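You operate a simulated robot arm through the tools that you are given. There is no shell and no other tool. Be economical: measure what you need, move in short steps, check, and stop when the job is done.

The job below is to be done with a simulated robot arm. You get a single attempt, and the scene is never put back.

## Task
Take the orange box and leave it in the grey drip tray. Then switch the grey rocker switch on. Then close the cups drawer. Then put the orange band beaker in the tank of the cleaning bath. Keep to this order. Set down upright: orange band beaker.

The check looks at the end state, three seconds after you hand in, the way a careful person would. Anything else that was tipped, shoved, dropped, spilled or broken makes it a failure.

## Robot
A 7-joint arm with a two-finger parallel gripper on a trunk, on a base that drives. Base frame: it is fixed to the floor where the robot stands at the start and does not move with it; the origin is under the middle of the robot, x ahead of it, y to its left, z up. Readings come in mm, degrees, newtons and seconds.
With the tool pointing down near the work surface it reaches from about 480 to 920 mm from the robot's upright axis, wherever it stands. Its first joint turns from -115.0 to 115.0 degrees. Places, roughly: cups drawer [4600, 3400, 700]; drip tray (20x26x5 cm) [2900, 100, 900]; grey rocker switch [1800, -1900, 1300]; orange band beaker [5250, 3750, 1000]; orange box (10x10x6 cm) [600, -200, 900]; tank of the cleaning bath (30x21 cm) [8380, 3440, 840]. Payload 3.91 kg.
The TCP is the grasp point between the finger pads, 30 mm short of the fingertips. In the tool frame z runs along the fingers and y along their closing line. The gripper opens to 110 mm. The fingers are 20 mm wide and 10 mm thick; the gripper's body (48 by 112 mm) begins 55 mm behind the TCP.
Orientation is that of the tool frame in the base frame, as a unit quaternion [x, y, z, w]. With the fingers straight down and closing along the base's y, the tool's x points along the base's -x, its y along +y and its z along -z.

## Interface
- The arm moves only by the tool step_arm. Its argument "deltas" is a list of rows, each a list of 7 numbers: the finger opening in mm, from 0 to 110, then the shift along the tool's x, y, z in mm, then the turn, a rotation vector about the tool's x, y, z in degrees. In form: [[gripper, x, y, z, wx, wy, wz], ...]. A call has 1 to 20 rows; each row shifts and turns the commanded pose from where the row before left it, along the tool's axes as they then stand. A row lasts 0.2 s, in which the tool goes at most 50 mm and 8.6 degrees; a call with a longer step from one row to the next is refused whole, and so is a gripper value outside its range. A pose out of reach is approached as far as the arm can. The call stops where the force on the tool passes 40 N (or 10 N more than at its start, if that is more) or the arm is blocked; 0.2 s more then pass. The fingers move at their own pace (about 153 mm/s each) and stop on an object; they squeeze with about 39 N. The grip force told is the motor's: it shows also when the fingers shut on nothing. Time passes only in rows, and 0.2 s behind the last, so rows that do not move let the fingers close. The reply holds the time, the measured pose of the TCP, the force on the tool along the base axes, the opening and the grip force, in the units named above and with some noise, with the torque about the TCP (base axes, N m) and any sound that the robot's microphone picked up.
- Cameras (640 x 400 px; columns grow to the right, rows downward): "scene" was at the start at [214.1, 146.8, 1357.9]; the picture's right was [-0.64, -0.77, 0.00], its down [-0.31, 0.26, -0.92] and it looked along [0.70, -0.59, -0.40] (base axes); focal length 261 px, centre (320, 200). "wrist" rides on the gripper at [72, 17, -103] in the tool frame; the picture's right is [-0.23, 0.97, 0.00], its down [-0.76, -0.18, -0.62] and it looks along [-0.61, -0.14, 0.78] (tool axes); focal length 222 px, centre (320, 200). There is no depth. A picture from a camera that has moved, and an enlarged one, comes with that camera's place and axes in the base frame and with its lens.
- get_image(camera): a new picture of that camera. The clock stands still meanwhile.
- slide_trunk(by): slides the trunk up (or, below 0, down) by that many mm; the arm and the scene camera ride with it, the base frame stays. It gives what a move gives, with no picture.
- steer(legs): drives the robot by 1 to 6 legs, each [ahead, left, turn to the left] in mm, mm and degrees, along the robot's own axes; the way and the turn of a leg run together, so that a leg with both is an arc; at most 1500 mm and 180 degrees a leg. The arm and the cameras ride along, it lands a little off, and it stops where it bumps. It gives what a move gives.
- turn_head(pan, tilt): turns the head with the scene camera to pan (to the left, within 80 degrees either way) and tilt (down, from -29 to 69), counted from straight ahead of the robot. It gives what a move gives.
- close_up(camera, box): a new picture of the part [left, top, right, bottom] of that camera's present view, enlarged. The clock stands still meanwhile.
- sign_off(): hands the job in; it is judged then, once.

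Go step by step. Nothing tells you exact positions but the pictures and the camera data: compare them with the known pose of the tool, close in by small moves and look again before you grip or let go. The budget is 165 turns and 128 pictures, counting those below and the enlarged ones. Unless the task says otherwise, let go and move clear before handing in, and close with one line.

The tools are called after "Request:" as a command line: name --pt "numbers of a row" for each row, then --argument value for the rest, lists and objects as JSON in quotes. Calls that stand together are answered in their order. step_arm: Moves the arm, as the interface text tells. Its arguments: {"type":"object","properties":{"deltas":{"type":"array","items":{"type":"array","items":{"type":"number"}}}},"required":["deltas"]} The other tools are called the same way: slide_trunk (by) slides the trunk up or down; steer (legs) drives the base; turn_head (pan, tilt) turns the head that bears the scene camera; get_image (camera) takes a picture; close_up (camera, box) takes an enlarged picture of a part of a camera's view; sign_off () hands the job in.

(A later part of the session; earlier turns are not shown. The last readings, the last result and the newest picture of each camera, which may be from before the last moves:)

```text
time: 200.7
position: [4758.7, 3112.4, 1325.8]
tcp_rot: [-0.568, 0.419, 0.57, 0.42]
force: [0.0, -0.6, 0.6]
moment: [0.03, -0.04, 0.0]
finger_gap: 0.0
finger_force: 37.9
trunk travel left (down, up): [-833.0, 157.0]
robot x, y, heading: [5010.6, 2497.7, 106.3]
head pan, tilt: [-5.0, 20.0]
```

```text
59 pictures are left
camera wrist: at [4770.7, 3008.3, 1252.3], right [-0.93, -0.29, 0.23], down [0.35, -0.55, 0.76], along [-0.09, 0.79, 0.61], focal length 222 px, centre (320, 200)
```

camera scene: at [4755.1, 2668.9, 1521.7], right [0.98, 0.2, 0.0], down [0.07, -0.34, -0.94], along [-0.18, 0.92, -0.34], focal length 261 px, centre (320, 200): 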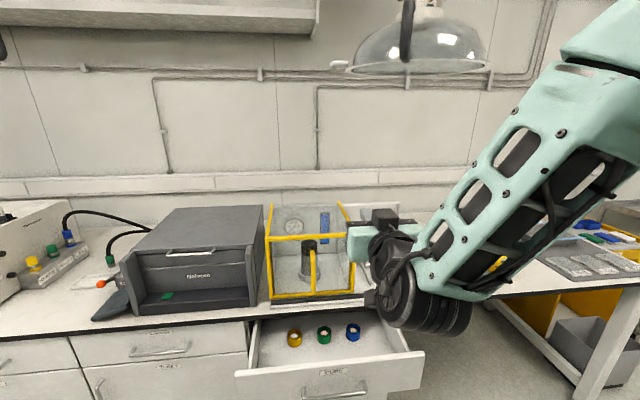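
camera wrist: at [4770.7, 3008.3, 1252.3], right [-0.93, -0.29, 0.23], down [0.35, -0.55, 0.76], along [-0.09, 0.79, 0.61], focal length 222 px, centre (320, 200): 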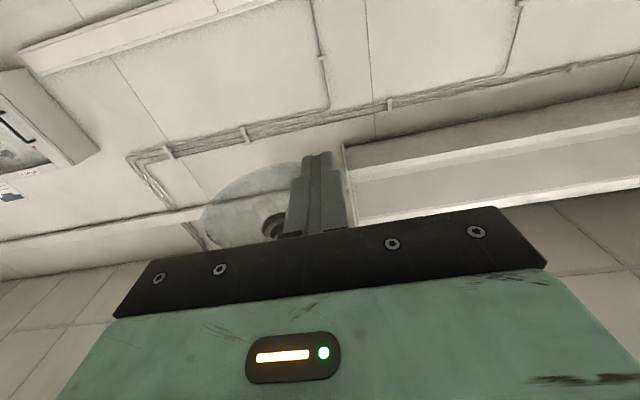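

Triangulated, the drawer front's top edge is at z≈820, its centre is near [4682, 3211], and the fingertips are about 87 mm in front of it. I'll lower to z≈775, between the top edge and the handle, then look.

Request:
slide_trunk --by -400

Request:
slide_trunk --by -150

Request:
step_arm --pt "0 0 40 0 0 0 0" --pt "0 0 0 0 0 0 0"

Request:
get_image --camera "scene"

Request:
get_image --camera "wrist"

```text
time: 204.5
position: [4756.3, 3110.7, 925.4]
tcp_rot: [-0.568, 0.419, 0.57, 0.421]
force: [-0.3, 1.5, -0.5]
moment: [0.04, 0.01, -0.01]
finger_gap: 0.0
finger_force: 38.1
trunk travel left (down, up): [-433.0, 557.0]
robot x, y, heading: [5012.1, 2497.8, 106.2]
head pan, tilt: [-5.0, 20.0]
```

```text
time: 206.2
position: [4756.7, 3112.7, 776.5]
tcp_rot: [-0.567, 0.42, 0.57, 0.421]
force: [-0.2, -0.6, 0.6]
moment: [0.02, -0.02, 0.03]
finger_gap: 0.0
finger_force: 37.8
trunk travel left (down, up): [-283.0, 707.0]
robot x, y, heading: [5008.9, 2496.1, 106.3]
head pan, tilt: [-5.0, 20.0]
```

```text
time: 206.8
position: [4717.2, 3100.7, 776.4]
tcp_rot: [-0.567, 0.419, 0.571, 0.421]
force: [-0.5, -0.1, -0.7]
moment: [0.0, 0.02, 0.01]
finger_gap: 0.1
finger_force: 37.9
trunk travel left (down, up): [-283.0, 707.0]
robot x, y, heading: [5010.2, 2498.9, 106.3]
head pan, tilt: [-5.0, 20.0]
```

```text
58 pictures are left
camera scene: at [4755.2, 2668.9, 971.8], right [0.98, 0.2, 0.0], down [0.07, -0.34, -0.94], along [-0.18, 0.92, -0.34], focal length 261 px, centre (320, 200)
```

scene: 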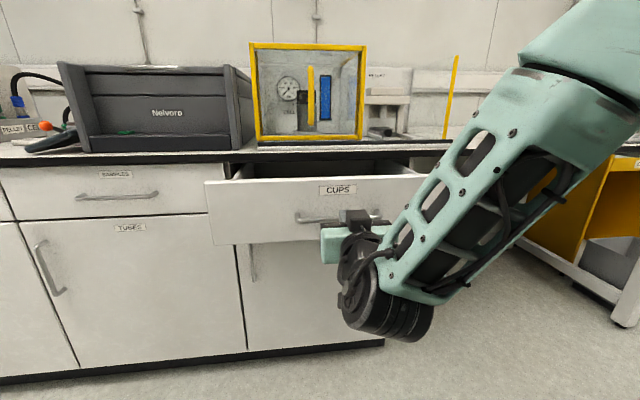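

```text
57 pictures are left
camera wrist: at [4732.0, 2996.0, 702.4], right [-0.93, -0.29, 0.23], down [0.35, -0.55, 0.76], along [-0.09, 0.79, 0.61], focal length 222 px, centre (320, 200)
```

wrist: 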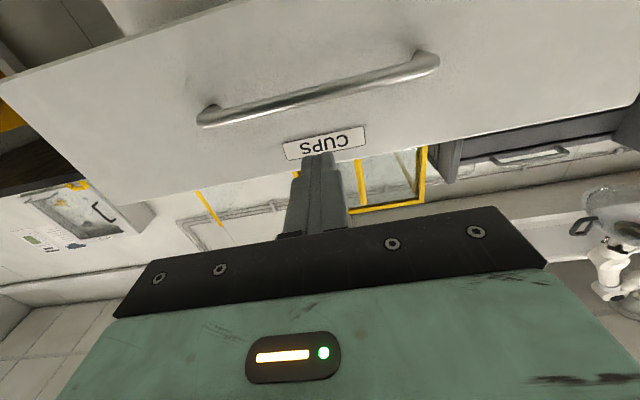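

The fingertips aim between the handle (z≈750) and the label, which is good. I'll creep the base 55 mm forward, then push with the arm.

Request:
steer --legs '[[55, 0, 0]]'

Request:
step_arm --pt "0 -5 0 10 0 0 0" --pt "0 0 0 10 0 0 0" --pt "0 0 0 10 0 0 0" --pt "0 0 0 10 0 0 0" --pt "0 0 0 10 0 0 0" --pt "0 0 0 10 0 0 0" --pt "0 0 0 10 0 0 0" --pt "0 0 0 10 0 0 0"

Request:
get_image --camera "scene"

```text
time: 207.8
position: [4701.9, 3152.1, 775.2]
tcp_rot: [-0.567, 0.419, 0.57, 0.422]
force: [1.8, 0.2, -0.6]
moment: [0.0, -0.02, 0.01]
finger_gap: 0.0
finger_force: 37.0
trunk travel left (down, up): [-283.0, 707.0]
robot x, y, heading: [4995.2, 2549.9, 106.2]
head pan, tilt: [-5.0, 20.0]
```

```text
time: 209.6
position: [4680.4, 3228.6, 782.0]
tcp_rot: [-0.567, 0.42, 0.57, 0.422]
force: [0.5, 0.0, -0.5]
moment: [0.04, -0.02, 0.01]
finger_gap: 0.0
finger_force: 37.5
trunk travel left (down, up): [-283.0, 707.0]
robot x, y, heading: [4989.5, 2550.4, 106.3]
head pan, tilt: [-5.0, 20.0]
```

```text
56 pictures are left
camera scene: at [4739.7, 2721.4, 971.8], right [0.98, 0.2, 0.0], down [0.07, -0.34, -0.94], along [-0.18, 0.92, -0.34], focal length 261 px, centre (320, 200)
```

scene: 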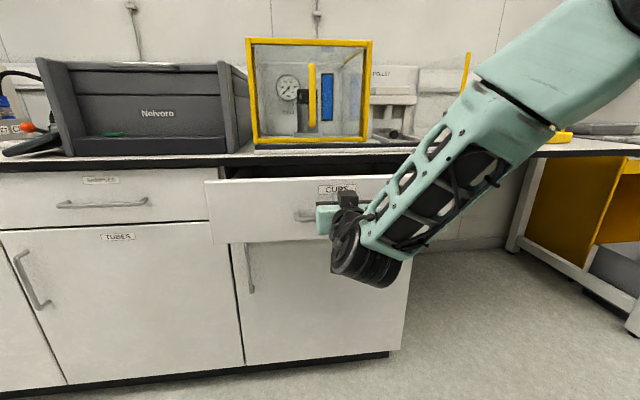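

The drawer seems to be sliding with almost no force. I'll keep pushing.

Request:
step_arm --pt "0 0 0 10 0 0 0" --pt "0 0 0 10 0 0 0" --pt "0 0 0 10 0 0 0" --pt "0 0 0 10 0 0 0" --pt "0 0 0 10 0 0 0" --pt "0 0 0 10 0 0 0" --pt "0 0 0 10 0 0 0"

Request:
get_image --camera "scene"

Request:
get_image --camera "wrist"

```text
time: 211.2
position: [4658.8, 3296.0, 781.3]
tcp_rot: [-0.568, 0.419, 0.571, 0.421]
force: [-0.1, -0.3, 0.5]
moment: [-0.02, 0.01, -0.02]
finger_gap: 0.0
finger_force: 37.8
trunk travel left (down, up): [-283.0, 707.0]
robot x, y, heading: [4993.7, 2549.6, 106.2]
head pan, tilt: [-5.0, 20.0]
```

```text
55 pictures are left
camera scene: at [4739.8, 2721.4, 971.8], right [0.98, 0.2, 0.0], down [0.07, -0.34, -0.94], along [-0.18, 0.92, -0.34], focal length 261 px, centre (320, 200)
```

scene: 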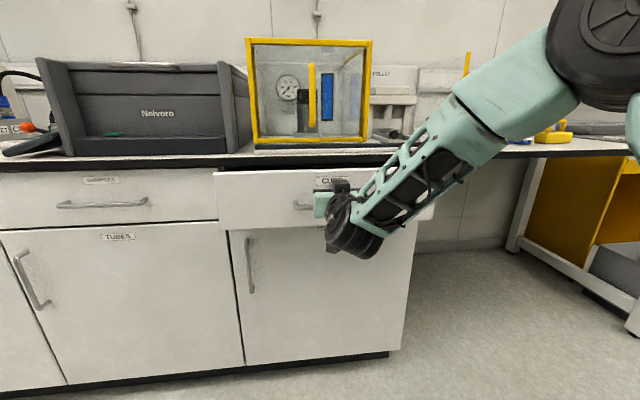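

```text
54 pictures are left
camera wrist: at [4673.2, 3192.1, 708.8], right [-0.93, -0.29, 0.23], down [0.35, -0.55, 0.76], along [-0.09, 0.79, 0.61], focal length 222 px, centre (320, 200)
```

wrist: 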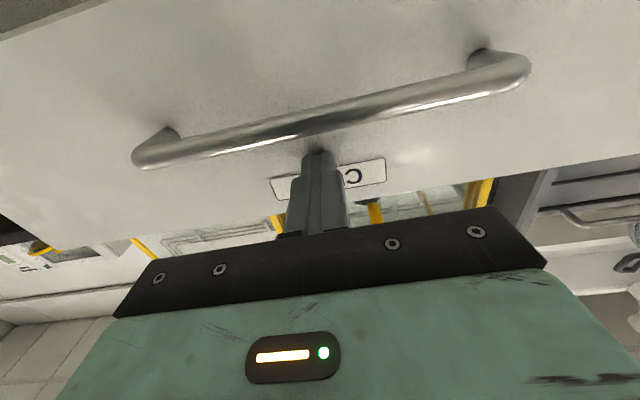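

It's nearly flush. I'll continue in small steps until it stops.

Request:
step_arm --pt "0 0 0 8 0 0 0" --pt "0 0 0 8 0 0 0" --pt "0 0 0 8 0 0 0" --pt "0 0 0 8 0 0 0" --pt "0 0 0 8 0 0 0" --pt "0 0 0 6 0 0 0" --pt "0 0 0 6 0 0 0" --pt "0 0 0 6 0 0 0"

Request:
get_image --camera "scene"

```text
time: 213.0
position: [4642.3, 3350.5, 782.6]
tcp_rot: [-0.567, 0.419, 0.57, 0.421]
force: [0.2, -1.6, -0.3]
moment: [0.0, -0.03, -0.01]
finger_gap: 0.0
finger_force: 37.9
trunk travel left (down, up): [-283.0, 707.0]
robot x, y, heading: [4998.1, 2552.3, 106.2]
head pan, tilt: [-5.0, 20.0]
```

```text
53 pictures are left
camera scene: at [4739.7, 2721.4, 971.7], right [0.98, 0.2, 0.0], down [0.07, -0.34, -0.94], along [-0.18, 0.92, -0.34], focal length 261 px, centre (320, 200)
```

scene: 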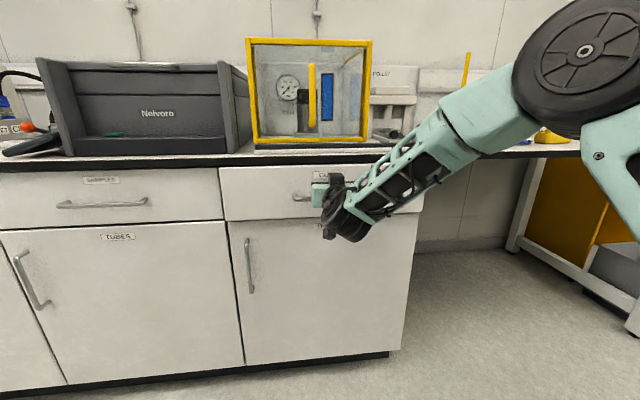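

Still moving freely, so I'll push a bit further.

Request:
step_arm --pt "0 0 0 6 0 0 0" --pt "0 0 0 6 0 0 0" --pt "0 0 0 6 0 0 0" --pt "0 0 0 6 0 0 0" --pt "0 0 0 6 0 0 0" --pt "0 0 0 6 0 0 0"

Request:
close_up --camera "scene" --box '[140, 140, 440, 260]'

```text
time: 213.8
position: [4636.4, 3366.2, 782.5]
tcp_rot: [-0.567, 0.42, 0.569, 0.422]
force: [10.3, -16.7, 3.3]
moment: [0.01, -0.01, -0.04]
finger_gap: 0.0
finger_force: 37.3
trunk travel left (down, up): [-283.0, 707.0]
robot x, y, heading: [4991.5, 2552.2, 106.1]
head pan, tilt: [-5.0, 20.0]
stopped in row 4: the force on the tool passed its limit (the readings are from after the stop); the commanded pose is now the measured one
```

```text
2.13 times, centred on (290, 200) of scene
camera zoom: at [4740.4, 2720.5, 972.0], right [0.98, 0.2, 0.0], down [0.07, -0.33, -0.94], along [-0.18, 0.92, -0.34], focal length 557 px, centre (384, 200)
```

zoom: 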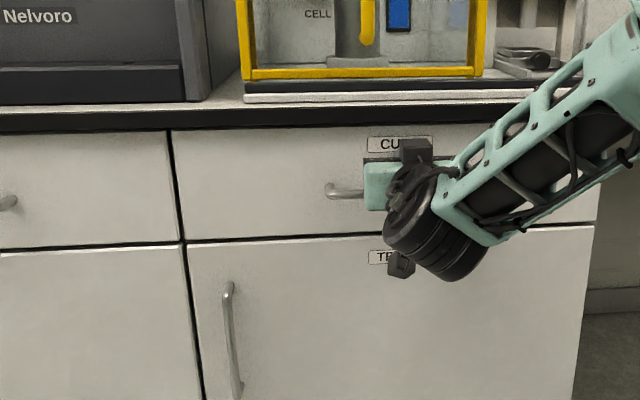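

The drawer is closed flush. I'll withdraw, raise the trunk and look for the orange band beaker on the bench to the right.

Request:
step_arm --pt "0 0 0 -20 0 0 0" --pt "0 0 0 -40 0 0 0" --pt "0 0 0 -45 0 0 0" --pt "0 0 0 -45 0 0 0" --pt "0 0 0 -45 0 0 0" --pt "0 0 0 -20 0 0 0" --pt "0 0 0 0 0 0 0"

Request:
steer --legs '[[-350, 0, 0]]'

Request:
slide_trunk --by 400

Request:
turn_head --pan -25 --tilt 25

Request:
get_image --camera "scene"

```text
time: 215.4
position: [4698.8, 3161.7, 782.2]
tcp_rot: [-0.567, 0.42, 0.569, 0.422]
force: [-0.1, 0.0, -0.2]
moment: [0.01, -0.01, -0.02]
finger_gap: 0.1
finger_force: 37.6
trunk travel left (down, up): [-283.0, 707.0]
robot x, y, heading: [4992.4, 2549.7, 106.3]
head pan, tilt: [-5.0, 20.0]
```

```text
time: 217.7
position: [4799.5, 2822.7, 780.9]
tcp_rot: [-0.567, 0.421, 0.569, 0.422]
force: [-0.3, -0.7, 0.0]
moment: [-0.03, 0.03, -0.03]
finger_gap: 0.0
finger_force: 38.2
trunk travel left (down, up): [-283.0, 707.0]
robot x, y, heading: [5089.9, 2212.5, 106.0]
head pan, tilt: [-5.0, 20.0]
```

```text
time: 221.6
position: [4799.4, 2823.1, 1181.1]
tcp_rot: [-0.568, 0.421, 0.568, 0.422]
force: [0.0, -0.5, -0.4]
moment: [-0.01, 0.0, -0.02]
finger_gap: 0.1
finger_force: 37.7
trunk travel left (down, up): [-683.0, 307.0]
robot x, y, heading: [5094.7, 2213.8, 106.2]
head pan, tilt: [-5.0, 20.0]
```

```text
time: 222.4
position: [4800.2, 2824.7, 1181.1]
tcp_rot: [-0.568, 0.422, 0.568, 0.422]
force: [-0.7, -0.2, 0.3]
moment: [0.02, -0.04, 0.03]
finger_gap: 0.1
finger_force: 37.4
trunk travel left (down, up): [-683.0, 307.0]
robot x, y, heading: [5093.4, 2212.5, 106.1]
head pan, tilt: [-25.0, 25.0]
```

```text
51 pictures are left
camera scene: at [4870.9, 2382.7, 1363.7], right [0.99, -0.15, 0.0], down [-0.07, -0.42, -0.91], along [0.14, 0.9, -0.42], focal length 261 px, centre (320, 200)
```

scene: 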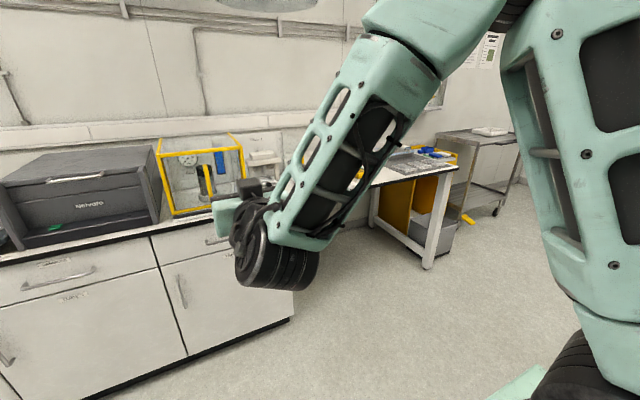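

I'll return the tool to vertical, fold it and sidestep right so the beaker comes into view.

Request:
step_arm --pt "0 0 0 0 0 8.5 0" --pt "0 0 0 0 0 8.5 0" --pt "0 0 0 0 0 8.5 0" --pt "0 0 0 0 0 8.5 0" --pt "0 0 0 0 0 8.5 0" --pt "0 0 0 0 0 8.5 0" --pt "0 0 0 0 0 8.5 0" --pt "0 0 0 0 0 8.5 0" --pt "0 0 0 0 0 8.5 0" --pt "0 0 0 0 0 8.5 0" --pt "0 0 0 0 0 5 0" --pt "80 45 0 0 0 0 0" --pt "80 45 0 0 0 0 0" --pt "80 45 0 0 0 0 0" --pt "80 0 0 0 0 0 0"

Request:
steer --legs '[[200, -500, 0]]'

Request:
turn_head --pan 0 --tilt 25

Request:
get_image --camera "scene"

```text
time: 225.6
position: [4838.2, 2694.1, 1179.4]
tcp_rot: [0.803, -0.596, 0.0, -0.001]
force: [-0.3, 0.0, 0.2]
moment: [0.0, -0.01, 0.0]
finger_gap: 80.0
finger_force: 0.0
trunk travel left (down, up): [-683.0, 307.0]
robot x, y, heading: [5093.7, 2211.1, 106.0]
head pan, tilt: [-25.0, 25.0]
```

```text
time: 228.6
position: [5246.0, 3012.1, 1179.5]
tcp_rot: [0.801, -0.598, -0.001, -0.001]
force: [0.0, 0.1, -0.1]
moment: [-0.02, -0.01, 0.01]
finger_gap: 80.0
finger_force: 0.0
trunk travel left (down, up): [-683.0, 307.0]
robot x, y, heading: [5500.8, 2525.2, 105.8]
head pan, tilt: [-25.0, 25.0]
stopped in leg 1: the robot was blocked; the commanded pose is now the measured one
```

```text
time: 229.5
position: [5245.9, 3012.0, 1179.3]
tcp_rot: [0.802, -0.598, -0.002, -0.002]
force: [0.7, 1.0, 0.5]
moment: [0.01, -0.03, 0.02]
finger_gap: 80.2
finger_force: 0.2
trunk travel left (down, up): [-683.0, 307.0]
robot x, y, heading: [5496.0, 2526.6, 106.0]
head pan, tilt: [0.0, 25.0]
```

```text
50 pictures are left
camera scene: at [5236.2, 2696.9, 1363.6], right [0.96, 0.27, 0.0], down [0.11, -0.41, -0.91], along [-0.25, 0.87, -0.42], focal length 261 px, centre (320, 200)
```

scene: 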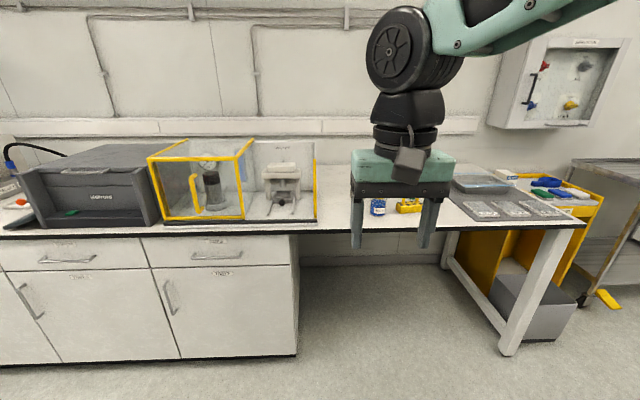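

The gripper hides the beaker from the scene camera. I'll check with the wrist camera and pan the head.

Request:
get_image --camera "wrist"

Request:
turn_head --pan -30 --tilt 25

Request:
get_image --camera "scene"

```text
49 pictures are left
camera wrist: at [5249.8, 2936.9, 1282.2], right [-1.0, -0.06, 0.0], down [-0.05, 0.78, 0.63], along [-0.04, 0.62, -0.78], focal length 222 px, centre (320, 200)
```

wrist: 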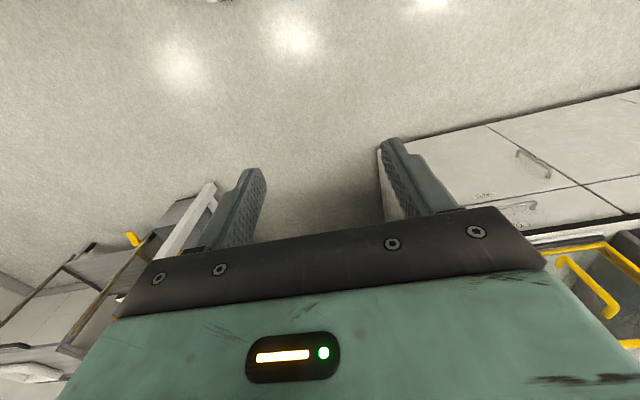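

```text
time: 230.4
position: [5245.7, 3011.8, 1179.0]
tcp_rot: [0.801, -0.599, -0.002, 0.0]
force: [-0.3, -0.1, 0.4]
moment: [-0.02, 0.04, 0.02]
finger_gap: 80.1
finger_force: 0.0
trunk travel left (down, up): [-683.0, 307.0]
robot x, y, heading: [5498.7, 2525.7, 105.7]
head pan, tilt: [-30.0, 25.0]
```

```text
48 pictures are left
camera scene: at [5283.7, 2697.6, 1363.6], right [0.97, -0.24, 0.0], down [-0.1, -0.41, -0.91], along [0.22, 0.88, -0.42], focal length 261 px, centre (320, 200)
```

scene: 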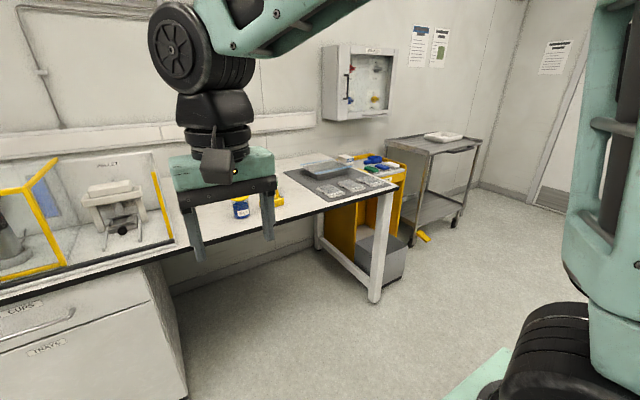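

I'll advance toward the table and lift the gripper so the beaker becomes visible.

Request:
steer --legs '[[280, 30, 0]]'

Request:
step_arm --pt "90 0 0 -50 0 0 0" --pt "90 0 0 -50 0 0 0" --pt "90 0 0 -40 0 0 0" --pt "90 0 0 0 0 0 0"

Request:
turn_head --pan -15 --tilt 35

Request:
get_image --camera "scene"

Request:
get_image --camera "wrist"

```text
time: 232.4
position: [5139.3, 3275.0, 1179.7]
tcp_rot: [0.802, -0.597, -0.001, -0.001]
force: [-0.1, -0.9, -0.4]
moment: [0.0, 0.02, 0.0]
finger_gap: 79.8
finger_force: 0.1
trunk travel left (down, up): [-683.0, 307.0]
robot x, y, heading: [5388.9, 2790.2, 105.9]
head pan, tilt: [-30.0, 25.0]
```

```text
time: 233.4
position: [5140.2, 3273.9, 1317.8]
tcp_rot: [0.801, -0.598, -0.001, 0.0]
force: [-0.5, 0.1, 0.1]
moment: [-0.01, -0.03, 0.01]
finger_gap: 90.2
finger_force: 0.1
trunk travel left (down, up): [-683.0, 307.0]
robot x, y, heading: [5394.7, 2784.2, 105.9]
head pan, tilt: [-30.0, 25.0]
```

```text
time: 234.2
position: [5140.1, 3274.2, 1318.2]
tcp_rot: [0.802, -0.598, -0.001, -0.001]
force: [0.3, 0.8, 1.2]
moment: [-0.01, 0.0, 0.02]
finger_gap: 90.1
finger_force: 0.1
trunk travel left (down, up): [-683.0, 307.0]
robot x, y, heading: [5392.4, 2791.1, 105.9]
head pan, tilt: [-15.0, 35.0]
```

```text
47 pictures are left
camera scene: at [5154.8, 2959.3, 1347.9], right [1.0, 0.01, 0.0], down [0.01, -0.57, -0.82], along [-0.01, 0.82, -0.57], focal length 261 px, centre (320, 200)
```

scene: 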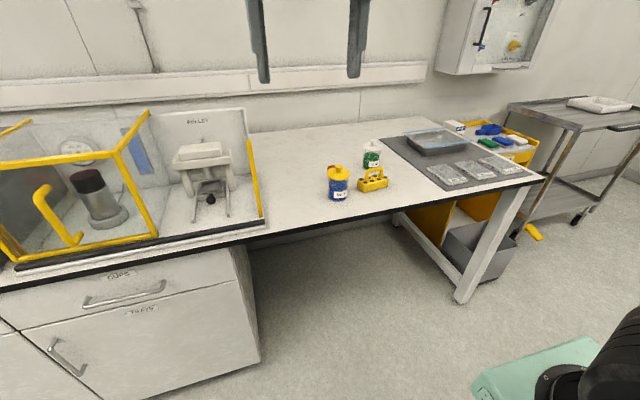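

```text
46 pictures are left
camera wrist: at [5143.5, 3199.3, 1421.1], right [-1.0, -0.06, 0.0], down [-0.05, 0.78, 0.63], along [-0.04, 0.62, -0.78], focal length 222 px, centre (320, 200)
```

wrist: 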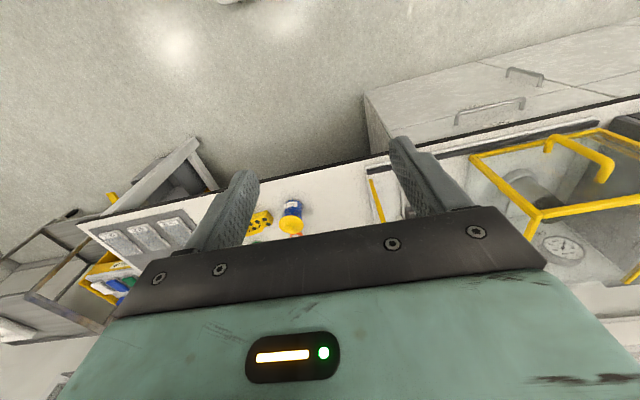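

A few small vessels stand at the expected spot. I'll zoom in.

Request:
close_up --camera "scene" --box '[300, 120, 420, 215]'

Request:
close_up --camera "wrist" --box '[220, 170, 380, 250]'

```text
4.21 times, centred on (360, 168) of scene
camera zoom: at [5154.8, 2959.3, 1347.9], right [1.0, 0.01, 0.0], down [0.01, -0.57, -0.82], along [-0.01, 0.82, -0.57], focal length 1099 px, centre (152, 337)
```

zoom: 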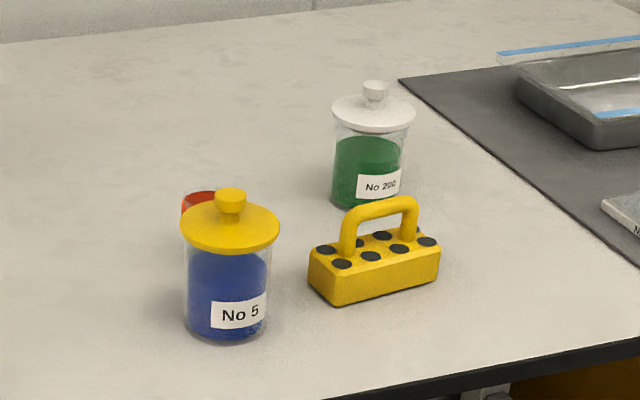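

```text
4.00 times, centred on (300, 210) of wrist
camera zoom: at [5143.5, 3199.3, 1421.1], right [-1.0, -0.06, 0.0], down [-0.05, 0.78, 0.63], along [-0.04, 0.62, -0.78], focal length 888 px, centre (400, 160)
```

zoom: 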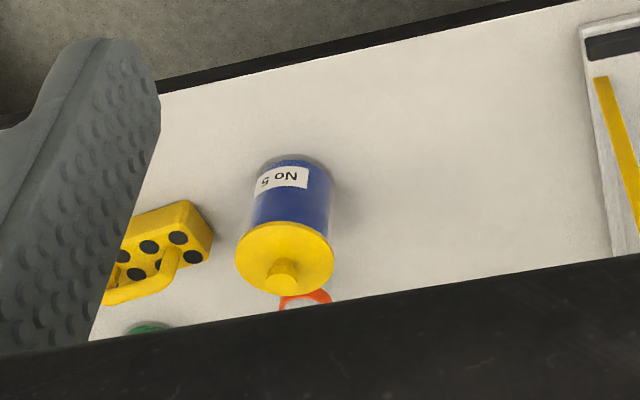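

The orange-rimmed beaker stands right behind the blue "No 5" jar at about [5184, 3702], rim z≈960. I'll move so the wrist camera looks down on it.

Request:
steer --legs '[[260, -165, 0]]'

Request:
get_image --camera "wrist"

Request:
turn_head --pan 15 --tilt 40

Request:
get_image --camera "scene"

```text
time: 236.3
position: [5229.4, 3571.1, 1319.1]
tcp_rot: [0.801, -0.599, -0.001, -0.002]
force: [-0.5, -0.4, 0.9]
moment: [-0.01, 0.02, -0.03]
finger_gap: 89.8
finger_force: 0.0
trunk travel left (down, up): [-683.0, 307.0]
robot x, y, heading: [5478.8, 3088.2, 105.9]
head pan, tilt: [-15.0, 35.0]
```

```text
43 pictures are left
camera wrist: at [5232.5, 3496.3, 1421.1], right [-1.0, -0.06, 0.0], down [-0.05, 0.78, 0.63], along [-0.04, 0.62, -0.78], focal length 222 px, centre (320, 200)
```

wrist: 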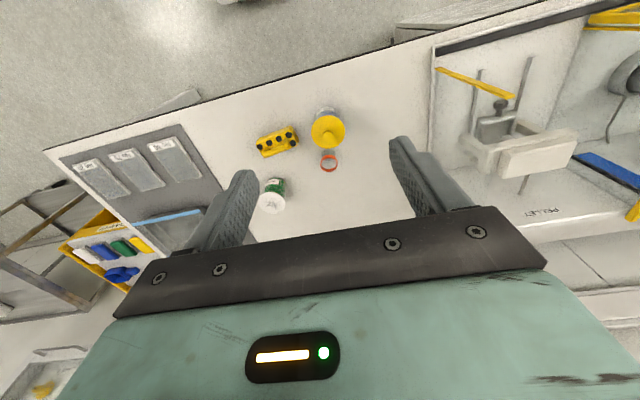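

```text
time: 237.2
position: [5229.0, 3572.0, 1318.7]
tcp_rot: [0.801, -0.598, -0.001, -0.001]
force: [-0.4, -0.5, 0.9]
moment: [-0.03, 0.01, -0.02]
finger_gap: 89.9
finger_force: 0.0
trunk travel left (down, up): [-683.0, 307.0]
robot x, y, heading: [5481.5, 3089.4, 105.7]
head pan, tilt: [15.0, 40.0]
```

```text
42 pictures are left
camera scene: at [5201.5, 3241.3, 1340.3], right [0.86, 0.51, 0.0], down [0.33, -0.55, -0.77], along [-0.39, 0.66, -0.64], focal length 261 px, centre (320, 200)
```

scene: 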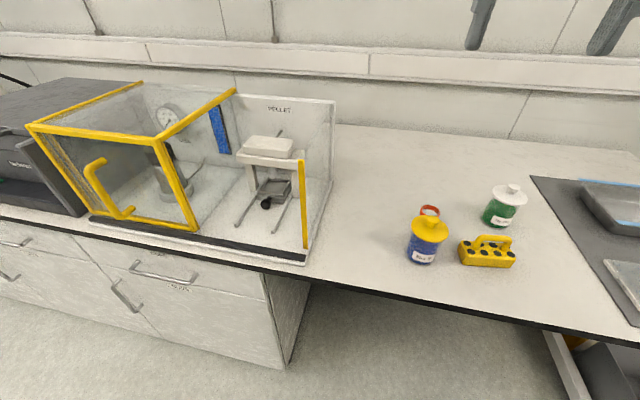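

Request:
close_up --camera "wrist" --box '[240, 90, 380, 220]'

Request:
close_up --camera "scene" --box '[390, 170, 540, 280]'

```text
3.08 times, centred on (310, 155) of wrist
camera zoom: at [5232.5, 3496.3, 1421.1], right [-1.0, -0.06, 0.0], down [-0.05, 0.78, 0.63], along [-0.04, 0.62, -0.78], focal length 684 px, centre (351, 338)
```

zoom: 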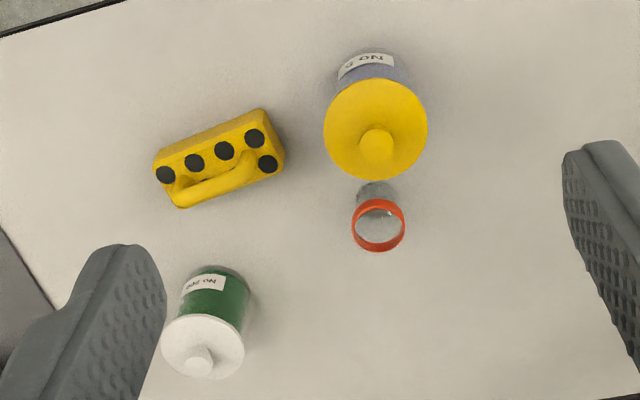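

```text
3.64 times, centred on (465, 225) of scene
camera zoom: at [5201.5, 3241.3, 1340.3], right [0.86, 0.51, 0.0], down [0.33, -0.55, -0.77], along [-0.39, 0.66, -0.64], focal length 949 px, centre (-207, 109)
```

zoom: 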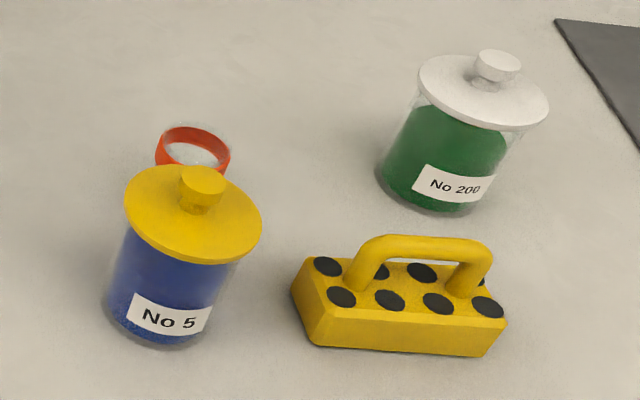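

The beaker is about 44 mm wide, with its rim at [5191, 3770, 922] on a table near z≈860; the blue jar's lid is close in front. I'll turn the tool about 62° so the wrist camera and body stay clear of the jar, and come down to a check height.

Request:
step_arm --pt "66 -50 -5 0 0 0 0" --pt "66 -50 -5 0 0 0 0" --pt "66 -50 -5 0 0 0 0" --pt "66 -50 -5 0 0 0 0" --pt "66 0 0 30 0 0 7.75" --pt "66 0 0 30 0 0 7.75" --pt "66 0 0 30 0 0 7.75" --pt "66 0 0 30 0 0 7.75" --pt "66 0 0 30 0 0 7.75" --pt "66 0 0 30 0 0 7.75" --pt "66 0 0 30 0 0 7.75" --pt "66 0 0 30 0 0 7.75" --pt "66 0 0 0 0 0 0"

Request:
get_image --camera "wrist"

Request:
close_up --camera "scene" --box '[360, 100, 560, 280]'

```text
refused: row 1 steps farther than a row can; nothing moved
```

```text
39 pictures are left
camera wrist: at [5232.5, 3496.3, 1421.1], right [-1.0, -0.06, 0.0], down [-0.05, 0.78, 0.63], along [-0.04, 0.62, -0.78], focal length 222 px, centre (320, 200)
```

wrist: 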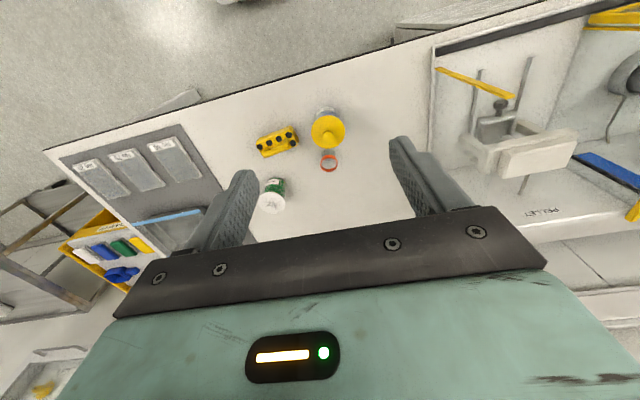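

```text
2.22 times, centred on (460, 190) of scene
camera zoom: at [5201.5, 3241.3, 1340.3], right [0.86, 0.51, 0.0], down [0.33, -0.55, -0.77], along [-0.39, 0.66, -0.64], focal length 580 px, centre (9, 222)
```

zoom: 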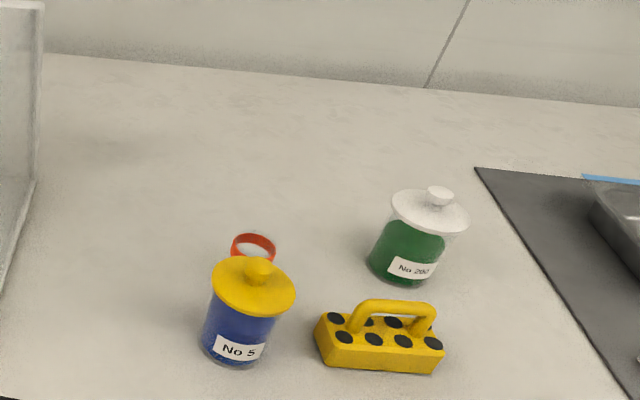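

The first row was just over the step limit, so nothing moved. I'll split it into smaller steps.

Request:
step_arm --pt "66 -40 -4 0 0 0 0" --pt "66 -40 -4 0 0 0 0" --pt "66 -40 -4 0 0 0 0" --pt "66 -40 -4 0 0 0 0" --pt "66 -40 -4 0 0 0 0" --pt "66 0 0 30 0 0 7.75" --pt "66 0 0 30 0 0 7.75" --pt "66 0 0 30 0 0 7.75" --pt "66 0 0 30 0 0 7.75" --pt "66 0 0 30 0 0 7.75" --pt "66 0 0 30 0 0 7.75" --pt "66 0 0 30 0 0 7.75" --pt "66 0 0 30 0 0 7.75" --pt "66 0 0 0 0 0 0"

Request:
get_image --camera "wrist"

Request:
close_up --camera "scene" --box '[360, 100, 560, 280]'

```text
time: 240.2
position: [5191.7, 3768.9, 1078.9]
tcp_rot: [-0.378, 0.926, 0.002, -0.001]
force: [-0.2, 0.5, -0.8]
moment: [0.03, 0.01, 0.01]
finger_gap: 65.9
finger_force: 0.1
trunk travel left (down, up): [-683.0, 307.0]
robot x, y, heading: [5481.2, 3086.4, 105.7]
head pan, tilt: [15.0, 40.0]
```

```text
37 pictures are left
camera wrist: at [5127.0, 3729.8, 1181.9], right [-0.52, 0.85, 0.0], down [0.67, 0.4, 0.62], along [0.53, 0.33, -0.78], focal length 222 px, centre (320, 200)
```

wrist: 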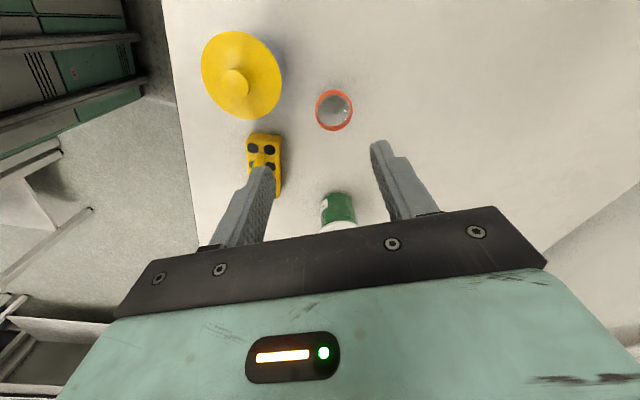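

```text
2.22 times, centred on (460, 190) of scene
camera zoom: at [5201.5, 3241.2, 1340.3], right [0.86, 0.51, 0.0], down [0.33, -0.55, -0.77], along [-0.39, 0.66, -0.64], focal length 580 px, centre (9, 222)
```

zoom: 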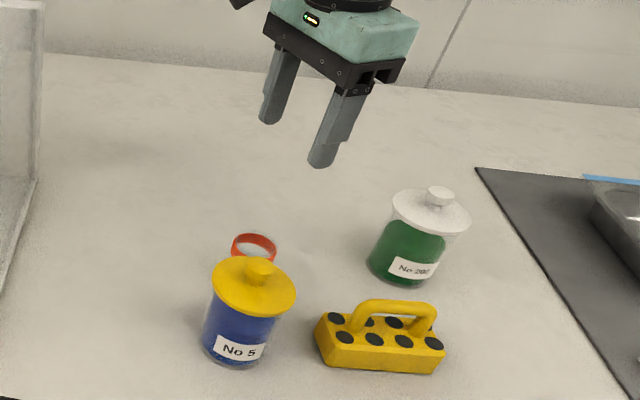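

The wrist view says the beaker is about 14 mm off along the closing axis and 6 mm back. I'll correct that, descend partway and check again.

Request:
step_arm --pt "66 -5.8 14 20 0 0 0" --pt "66 0 0 40 0 0 0" --pt "66 0 0 25 0 0 0" --pt "66 0 0 0 0 0 0"

Request:
close_up --camera "wrist" --box '[160, 0, 480, 200]'

Request:
close_up --camera "scene" --box '[390, 140, 530, 270]'

```text
time: 241.2
position: [5184.9, 3784.0, 993.4]
tcp_rot: [-0.378, 0.926, 0.001, 0.0]
force: [0.5, 0.1, -0.6]
moment: [0.0, 0.0, 0.0]
finger_gap: 66.1
finger_force: 0.1
trunk travel left (down, up): [-683.0, 307.0]
robot x, y, heading: [5479.2, 3087.8, 106.0]
head pan, tilt: [15.0, 40.0]
```

```text
2.00 times, centred on (320, 100) of wrist
camera zoom: at [5121.6, 3744.0, 1095.9], right [-0.52, 0.85, 0.0], down [0.67, 0.41, 0.62], along [0.53, 0.33, -0.78], focal length 444 px, centre (320, 400)
```

zoom: 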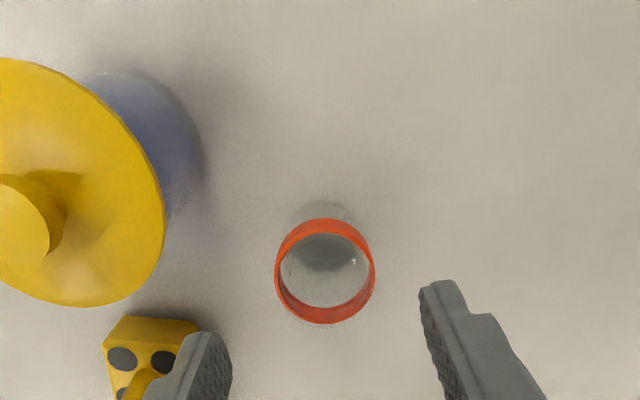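

```text
3.08 times, centred on (460, 205) of scene
camera zoom: at [5201.5, 3241.2, 1340.3], right [0.86, 0.51, 0.0], down [0.33, -0.55, -0.77], along [-0.39, 0.66, -0.64], focal length 803 px, centre (-111, 185)
```

zoom: 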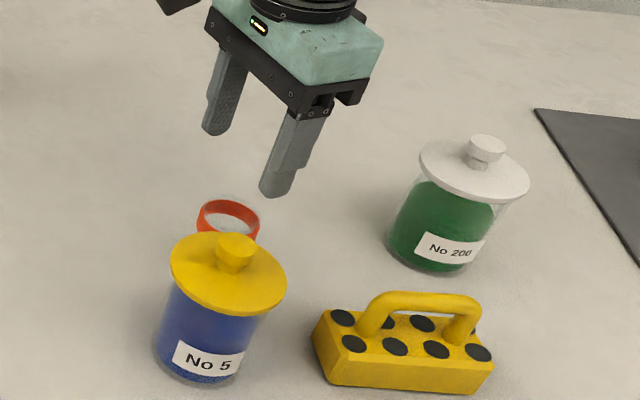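

Only 2–3 mm left to correct. I'll fine-tune and descend around the beaker.

Request:
step_arm --pt "66 2 2.5 25 0 0 0" --pt "66 0 0 20 0 0 0" --pt "66 0 0 15 0 0 0" --pt "66 0 0 10 0 0 0" --pt "66 0 0 0 0 0 0"

Request:
get_image --camera "wrist"

Request:
close_up --camera "scene" --box '[390, 140, 530, 270]'

```text
time: 242.4
position: [5180.9, 3784.7, 924.2]
tcp_rot: [-0.378, 0.926, 0.001, 0.001]
force: [-0.4, 0.4, -0.2]
moment: [0.0, 0.01, 0.01]
finger_gap: 65.9
finger_force: 0.1
trunk travel left (down, up): [-683.0, 307.0]
robot x, y, heading: [5480.5, 3090.0, 106.0]
head pan, tilt: [15.0, 40.0]
```

```text
33 pictures are left
camera wrist: at [5117.8, 3744.2, 1026.5], right [-0.52, 0.85, 0.0], down [0.67, 0.41, 0.62], along [0.53, 0.33, -0.78], focal length 222 px, centre (320, 200)
```

wrist: 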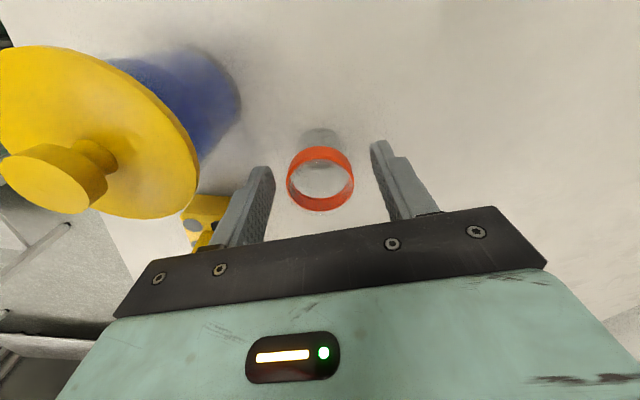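

```text
3.08 times, centred on (460, 205) of scene
camera zoom: at [5201.5, 3241.3, 1340.3], right [0.86, 0.51, 0.0], down [0.33, -0.55, -0.77], along [-0.39, 0.66, -0.64], focal length 803 px, centre (-111, 185)
```

zoom: 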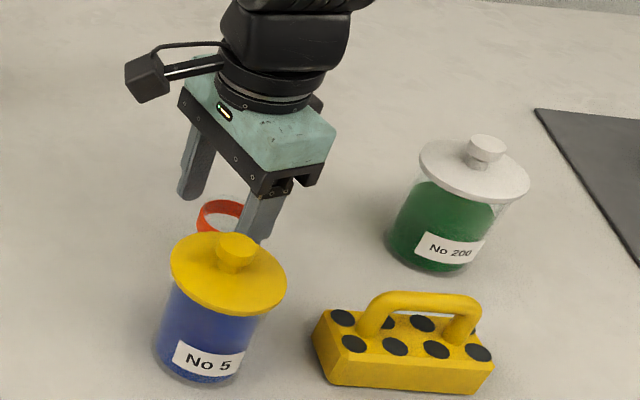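

The fingers straddle the beaker well. I'll go down 22 mm and close gently.

Request:
step_arm --pt "66 0 0 12 0 0 0" --pt "66 0 0 10 0 0 0" --pt "66 0 0 0 0 0 0" --pt "50 0 0 0 0 0 0" --pt "36 0 0 0 0 0 0" --pt "36 0 0 0 0 0 0" --pt "36 0 0 0 0 0 0"

Request:
get_image --camera "wrist"

```text
time: 244.0
position: [5181.8, 3784.2, 900.6]
tcp_rot: [-0.379, 0.926, 0.002, 0.0]
force: [-0.4, 0.1, 0.2]
moment: [-0.03, -0.03, 0.0]
finger_gap: 36.0
finger_force: 0.0
trunk travel left (down, up): [-683.0, 307.0]
robot x, y, heading: [5481.8, 3087.2, 105.9]
head pan, tilt: [15.0, 40.0]
```

```text
31 pictures are left
camera wrist: at [5117.5, 3744.6, 1004.3], right [-0.52, 0.85, 0.0], down [0.67, 0.41, 0.62], along [0.53, 0.33, -0.78], focal length 222 px, centre (320, 200)
```

wrist: 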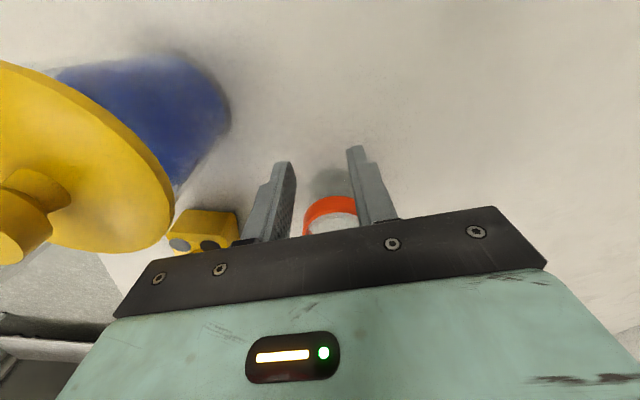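

Not gripped yet at 36 mm, so the beaker is slimmer than I thought. I'll close further.

Request:
step_arm --pt "30 0 0 0 0 0 0" --pt "20 0 0 0 0 0 0" --pt "20 0 0 0 0 0 0" --pt "20 0 0 0 0 0 0"

Request:
get_image --camera "wrist"

```text
time: 245.0
position: [5181.4, 3784.5, 901.8]
tcp_rot: [-0.378, 0.926, 0.001, 0.001]
force: [-0.3, -0.3, 0.1]
moment: [0.02, 0.01, -0.01]
finger_gap: 20.1
finger_force: 0.0
trunk travel left (down, up): [-683.0, 307.0]
robot x, y, heading: [5482.0, 3084.6, 105.7]
head pan, tilt: [15.0, 40.0]
```

```text
30 pictures are left
camera wrist: at [5117.5, 3744.7, 1004.3], right [-0.52, 0.85, 0.0], down [0.67, 0.41, 0.62], along [0.53, 0.33, -0.78], focal length 222 px, centre (320, 200)
```

wrist: 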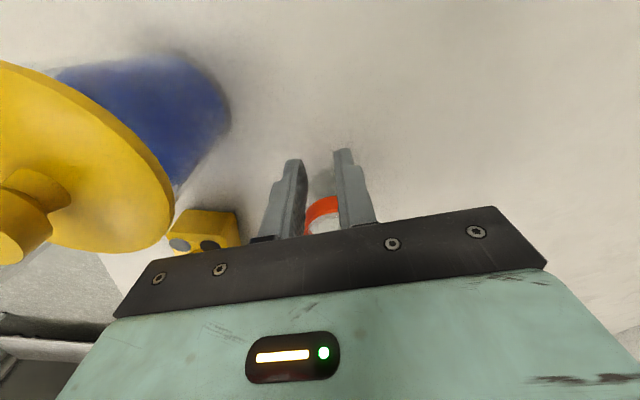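

The fingers shut to 20 mm without gripping, so the beaker must sit further back than I judged. I'll look from the scene camera before doing anything else.

Request:
close_up --camera "scene" --box '[390, 160, 490, 250]'

Request:
close_up --camera "wrist" --box '[250, 120, 400, 245]'

```text
4.44 times, centred on (440, 205) of scene
camera zoom: at [5201.5, 3241.3, 1340.3], right [0.86, 0.51, 0.0], down [0.33, -0.55, -0.77], along [-0.39, 0.66, -0.64], focal length 1160 px, centre (-213, 178)
```

zoom: 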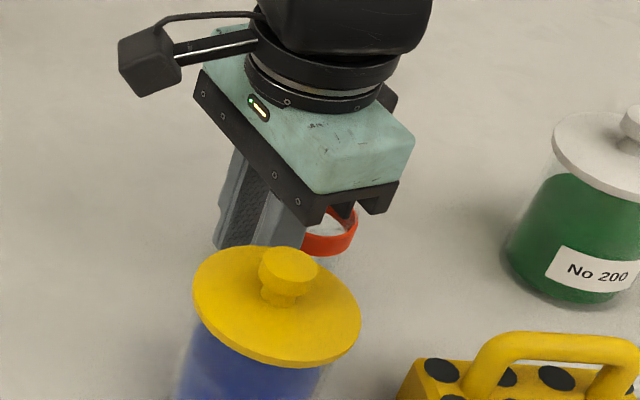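

```text
3.20 times, centred on (325, 182) of wrist
camera zoom: at [5117.5, 3744.7, 1004.3], right [-0.52, 0.85, 0.0], down [0.67, 0.41, 0.62], along [0.53, 0.33, -0.78], focal length 711 px, centre (304, 256)
```

zoom: 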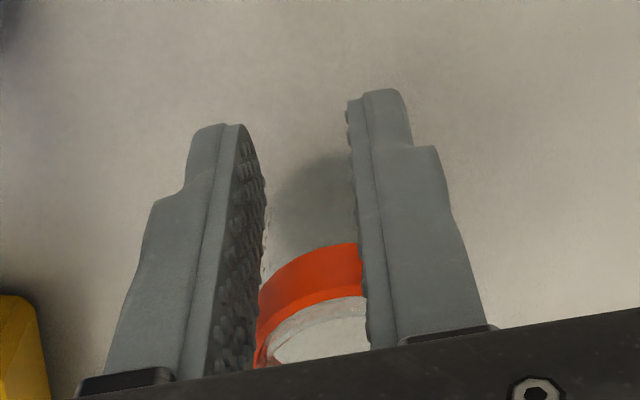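

The fingers had squeezed past the front of the beaker and nudged it about 20 mm; it's still upright. I'll open, rise above the rim, re-centre and check.

Request:
step_arm --pt "66 0 0 0 0 0 0" --pt "66 0 0 0 0 0 0" --pt "66 0 0 0 0 0 0" --pt "66 0 0 -35 0 0 0" --pt "66 0 0 -35 0 0 0" --pt "66 -31 -2 0 0 0 0" --pt "66 0 0 0 0 0 0"

Request:
close_up --camera "wrist" --box '[220, 80, 420, 240]'

Request:
close_up --camera "scene" --box '[390, 130, 510, 250]'

```text
time: 246.6
position: [5205.8, 3804.0, 973.6]
tcp_rot: [-0.378, 0.926, 0.002, 0.001]
force: [0.2, -1.1, 0.0]
moment: [-0.04, 0.01, 0.02]
finger_gap: 66.0
finger_force: 0.1
trunk travel left (down, up): [-683.0, 307.0]
robot x, y, heading: [5477.6, 3082.9, 105.9]
head pan, tilt: [15.0, 40.0]
```

```text
2.50 times, centred on (320, 160) of wrist
camera zoom: at [5141.7, 3763.9, 1075.3], right [-0.52, 0.85, 0.0], down [0.67, 0.41, 0.62], along [0.53, 0.33, -0.78], focal length 555 px, centre (320, 300)
```

zoom: 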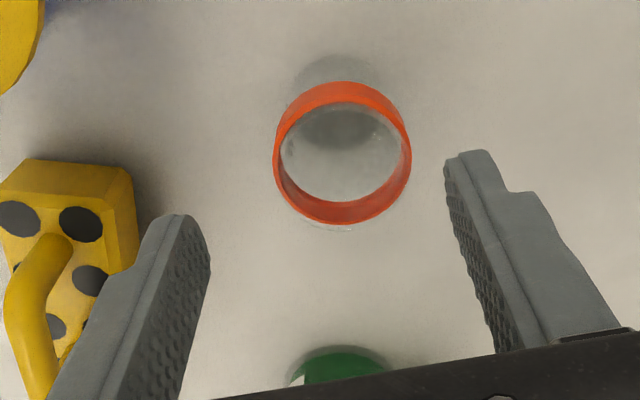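

```text
3.33 times, centred on (450, 190) of scene
camera zoom: at [5201.4, 3241.2, 1340.3], right [0.86, 0.51, 0.0], down [0.33, -0.55, -0.77], along [-0.39, 0.66, -0.64], focal length 870 px, centre (-113, 233)
```

zoom: 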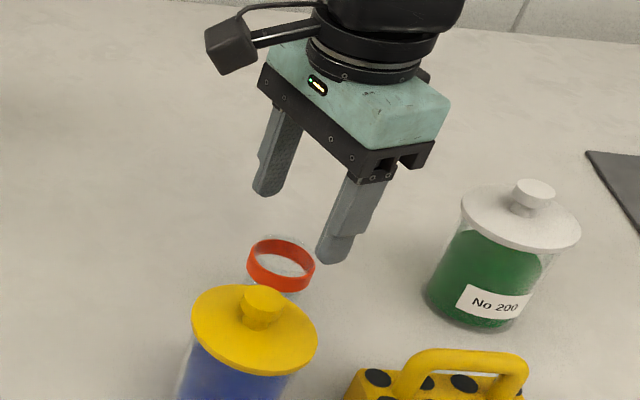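

Now both cameras agree: the rim centre is at [5205, 3811, 901]. I'll correct by about 4 and 5 mm, go down to z≈884 and check before closing.

Request:
step_arm --pt "68 -4.3 5.3 20 0 0 0" --pt "68 0 0 20 0 0 0" --pt "68 0 0 15 0 0 0" --pt "68 0 0 0 0 0 0"

Request:
close_up --camera "wrist" --box '[220, 100, 420, 260]'

```text
time: 247.6
position: [5205.6, 3811.0, 916.2]
tcp_rot: [-0.378, 0.926, 0.001, 0.0]
force: [1.0, 0.0, -0.6]
moment: [0.0, -0.02, 0.03]
finger_gap: 67.7
finger_force: 0.0
trunk travel left (down, up): [-683.0, 307.0]
robot x, y, heading: [5480.0, 3091.5, 105.9]
head pan, tilt: [15.0, 40.0]
```

```text
2.50 times, centred on (320, 180) of wrist
camera zoom: at [5141.0, 3771.7, 1020.1], right [-0.52, 0.85, 0.0], down [0.67, 0.41, 0.62], along [0.53, 0.33, -0.78], focal length 555 px, centre (320, 250)
```

zoom: 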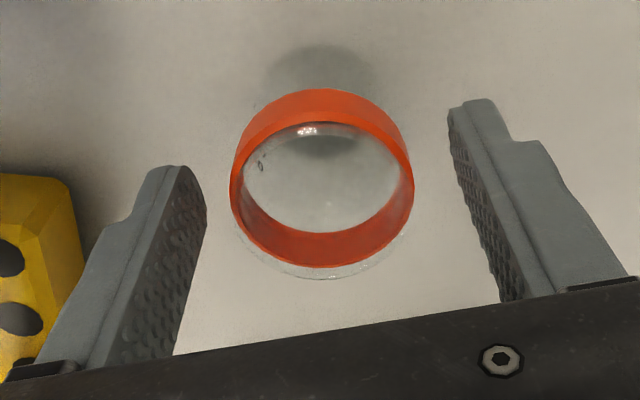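

The beaker is centred within about 1 mm. I'll go down and close.

Request:
step_arm --pt "68 -1 1 12 0 0 0" --pt "68 0 0 12 0 0 0" --pt "68 0 0 10 0 0 0" --pt "50 0 0 0 0 0 0" --pt "34 0 0 0 0 0 0" --pt "34 0 0 0 0 0 0" --pt "34 0 0 0 0 0 0"

Request:
close_up --camera "scene" --box '[390, 130, 510, 250]'

```text
time: 249.2
position: [5204.6, 3811.8, 883.5]
tcp_rot: [-0.379, 0.925, 0.001, 0.0]
force: [0.0, 0.0, -1.1]
moment: [-0.02, -0.06, 0.05]
finger_gap: 45.2
finger_force: 38.5
trunk travel left (down, up): [-683.0, 307.0]
robot x, y, heading: [5480.7, 3089.6, 105.7]
head pan, tilt: [15.0, 40.0]
```

```text
3.33 times, centred on (450, 190) of scene
camera zoom: at [5201.5, 3241.3, 1340.3], right [0.86, 0.51, 0.0], down [0.33, -0.55, -0.77], along [-0.39, 0.66, -0.64], focal length 870 px, centre (-113, 233)
```

zoom: 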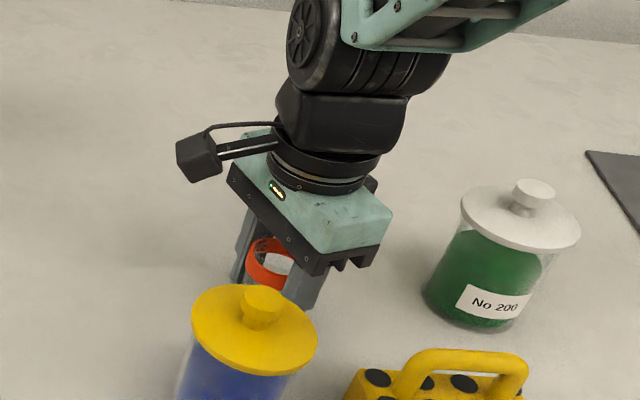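

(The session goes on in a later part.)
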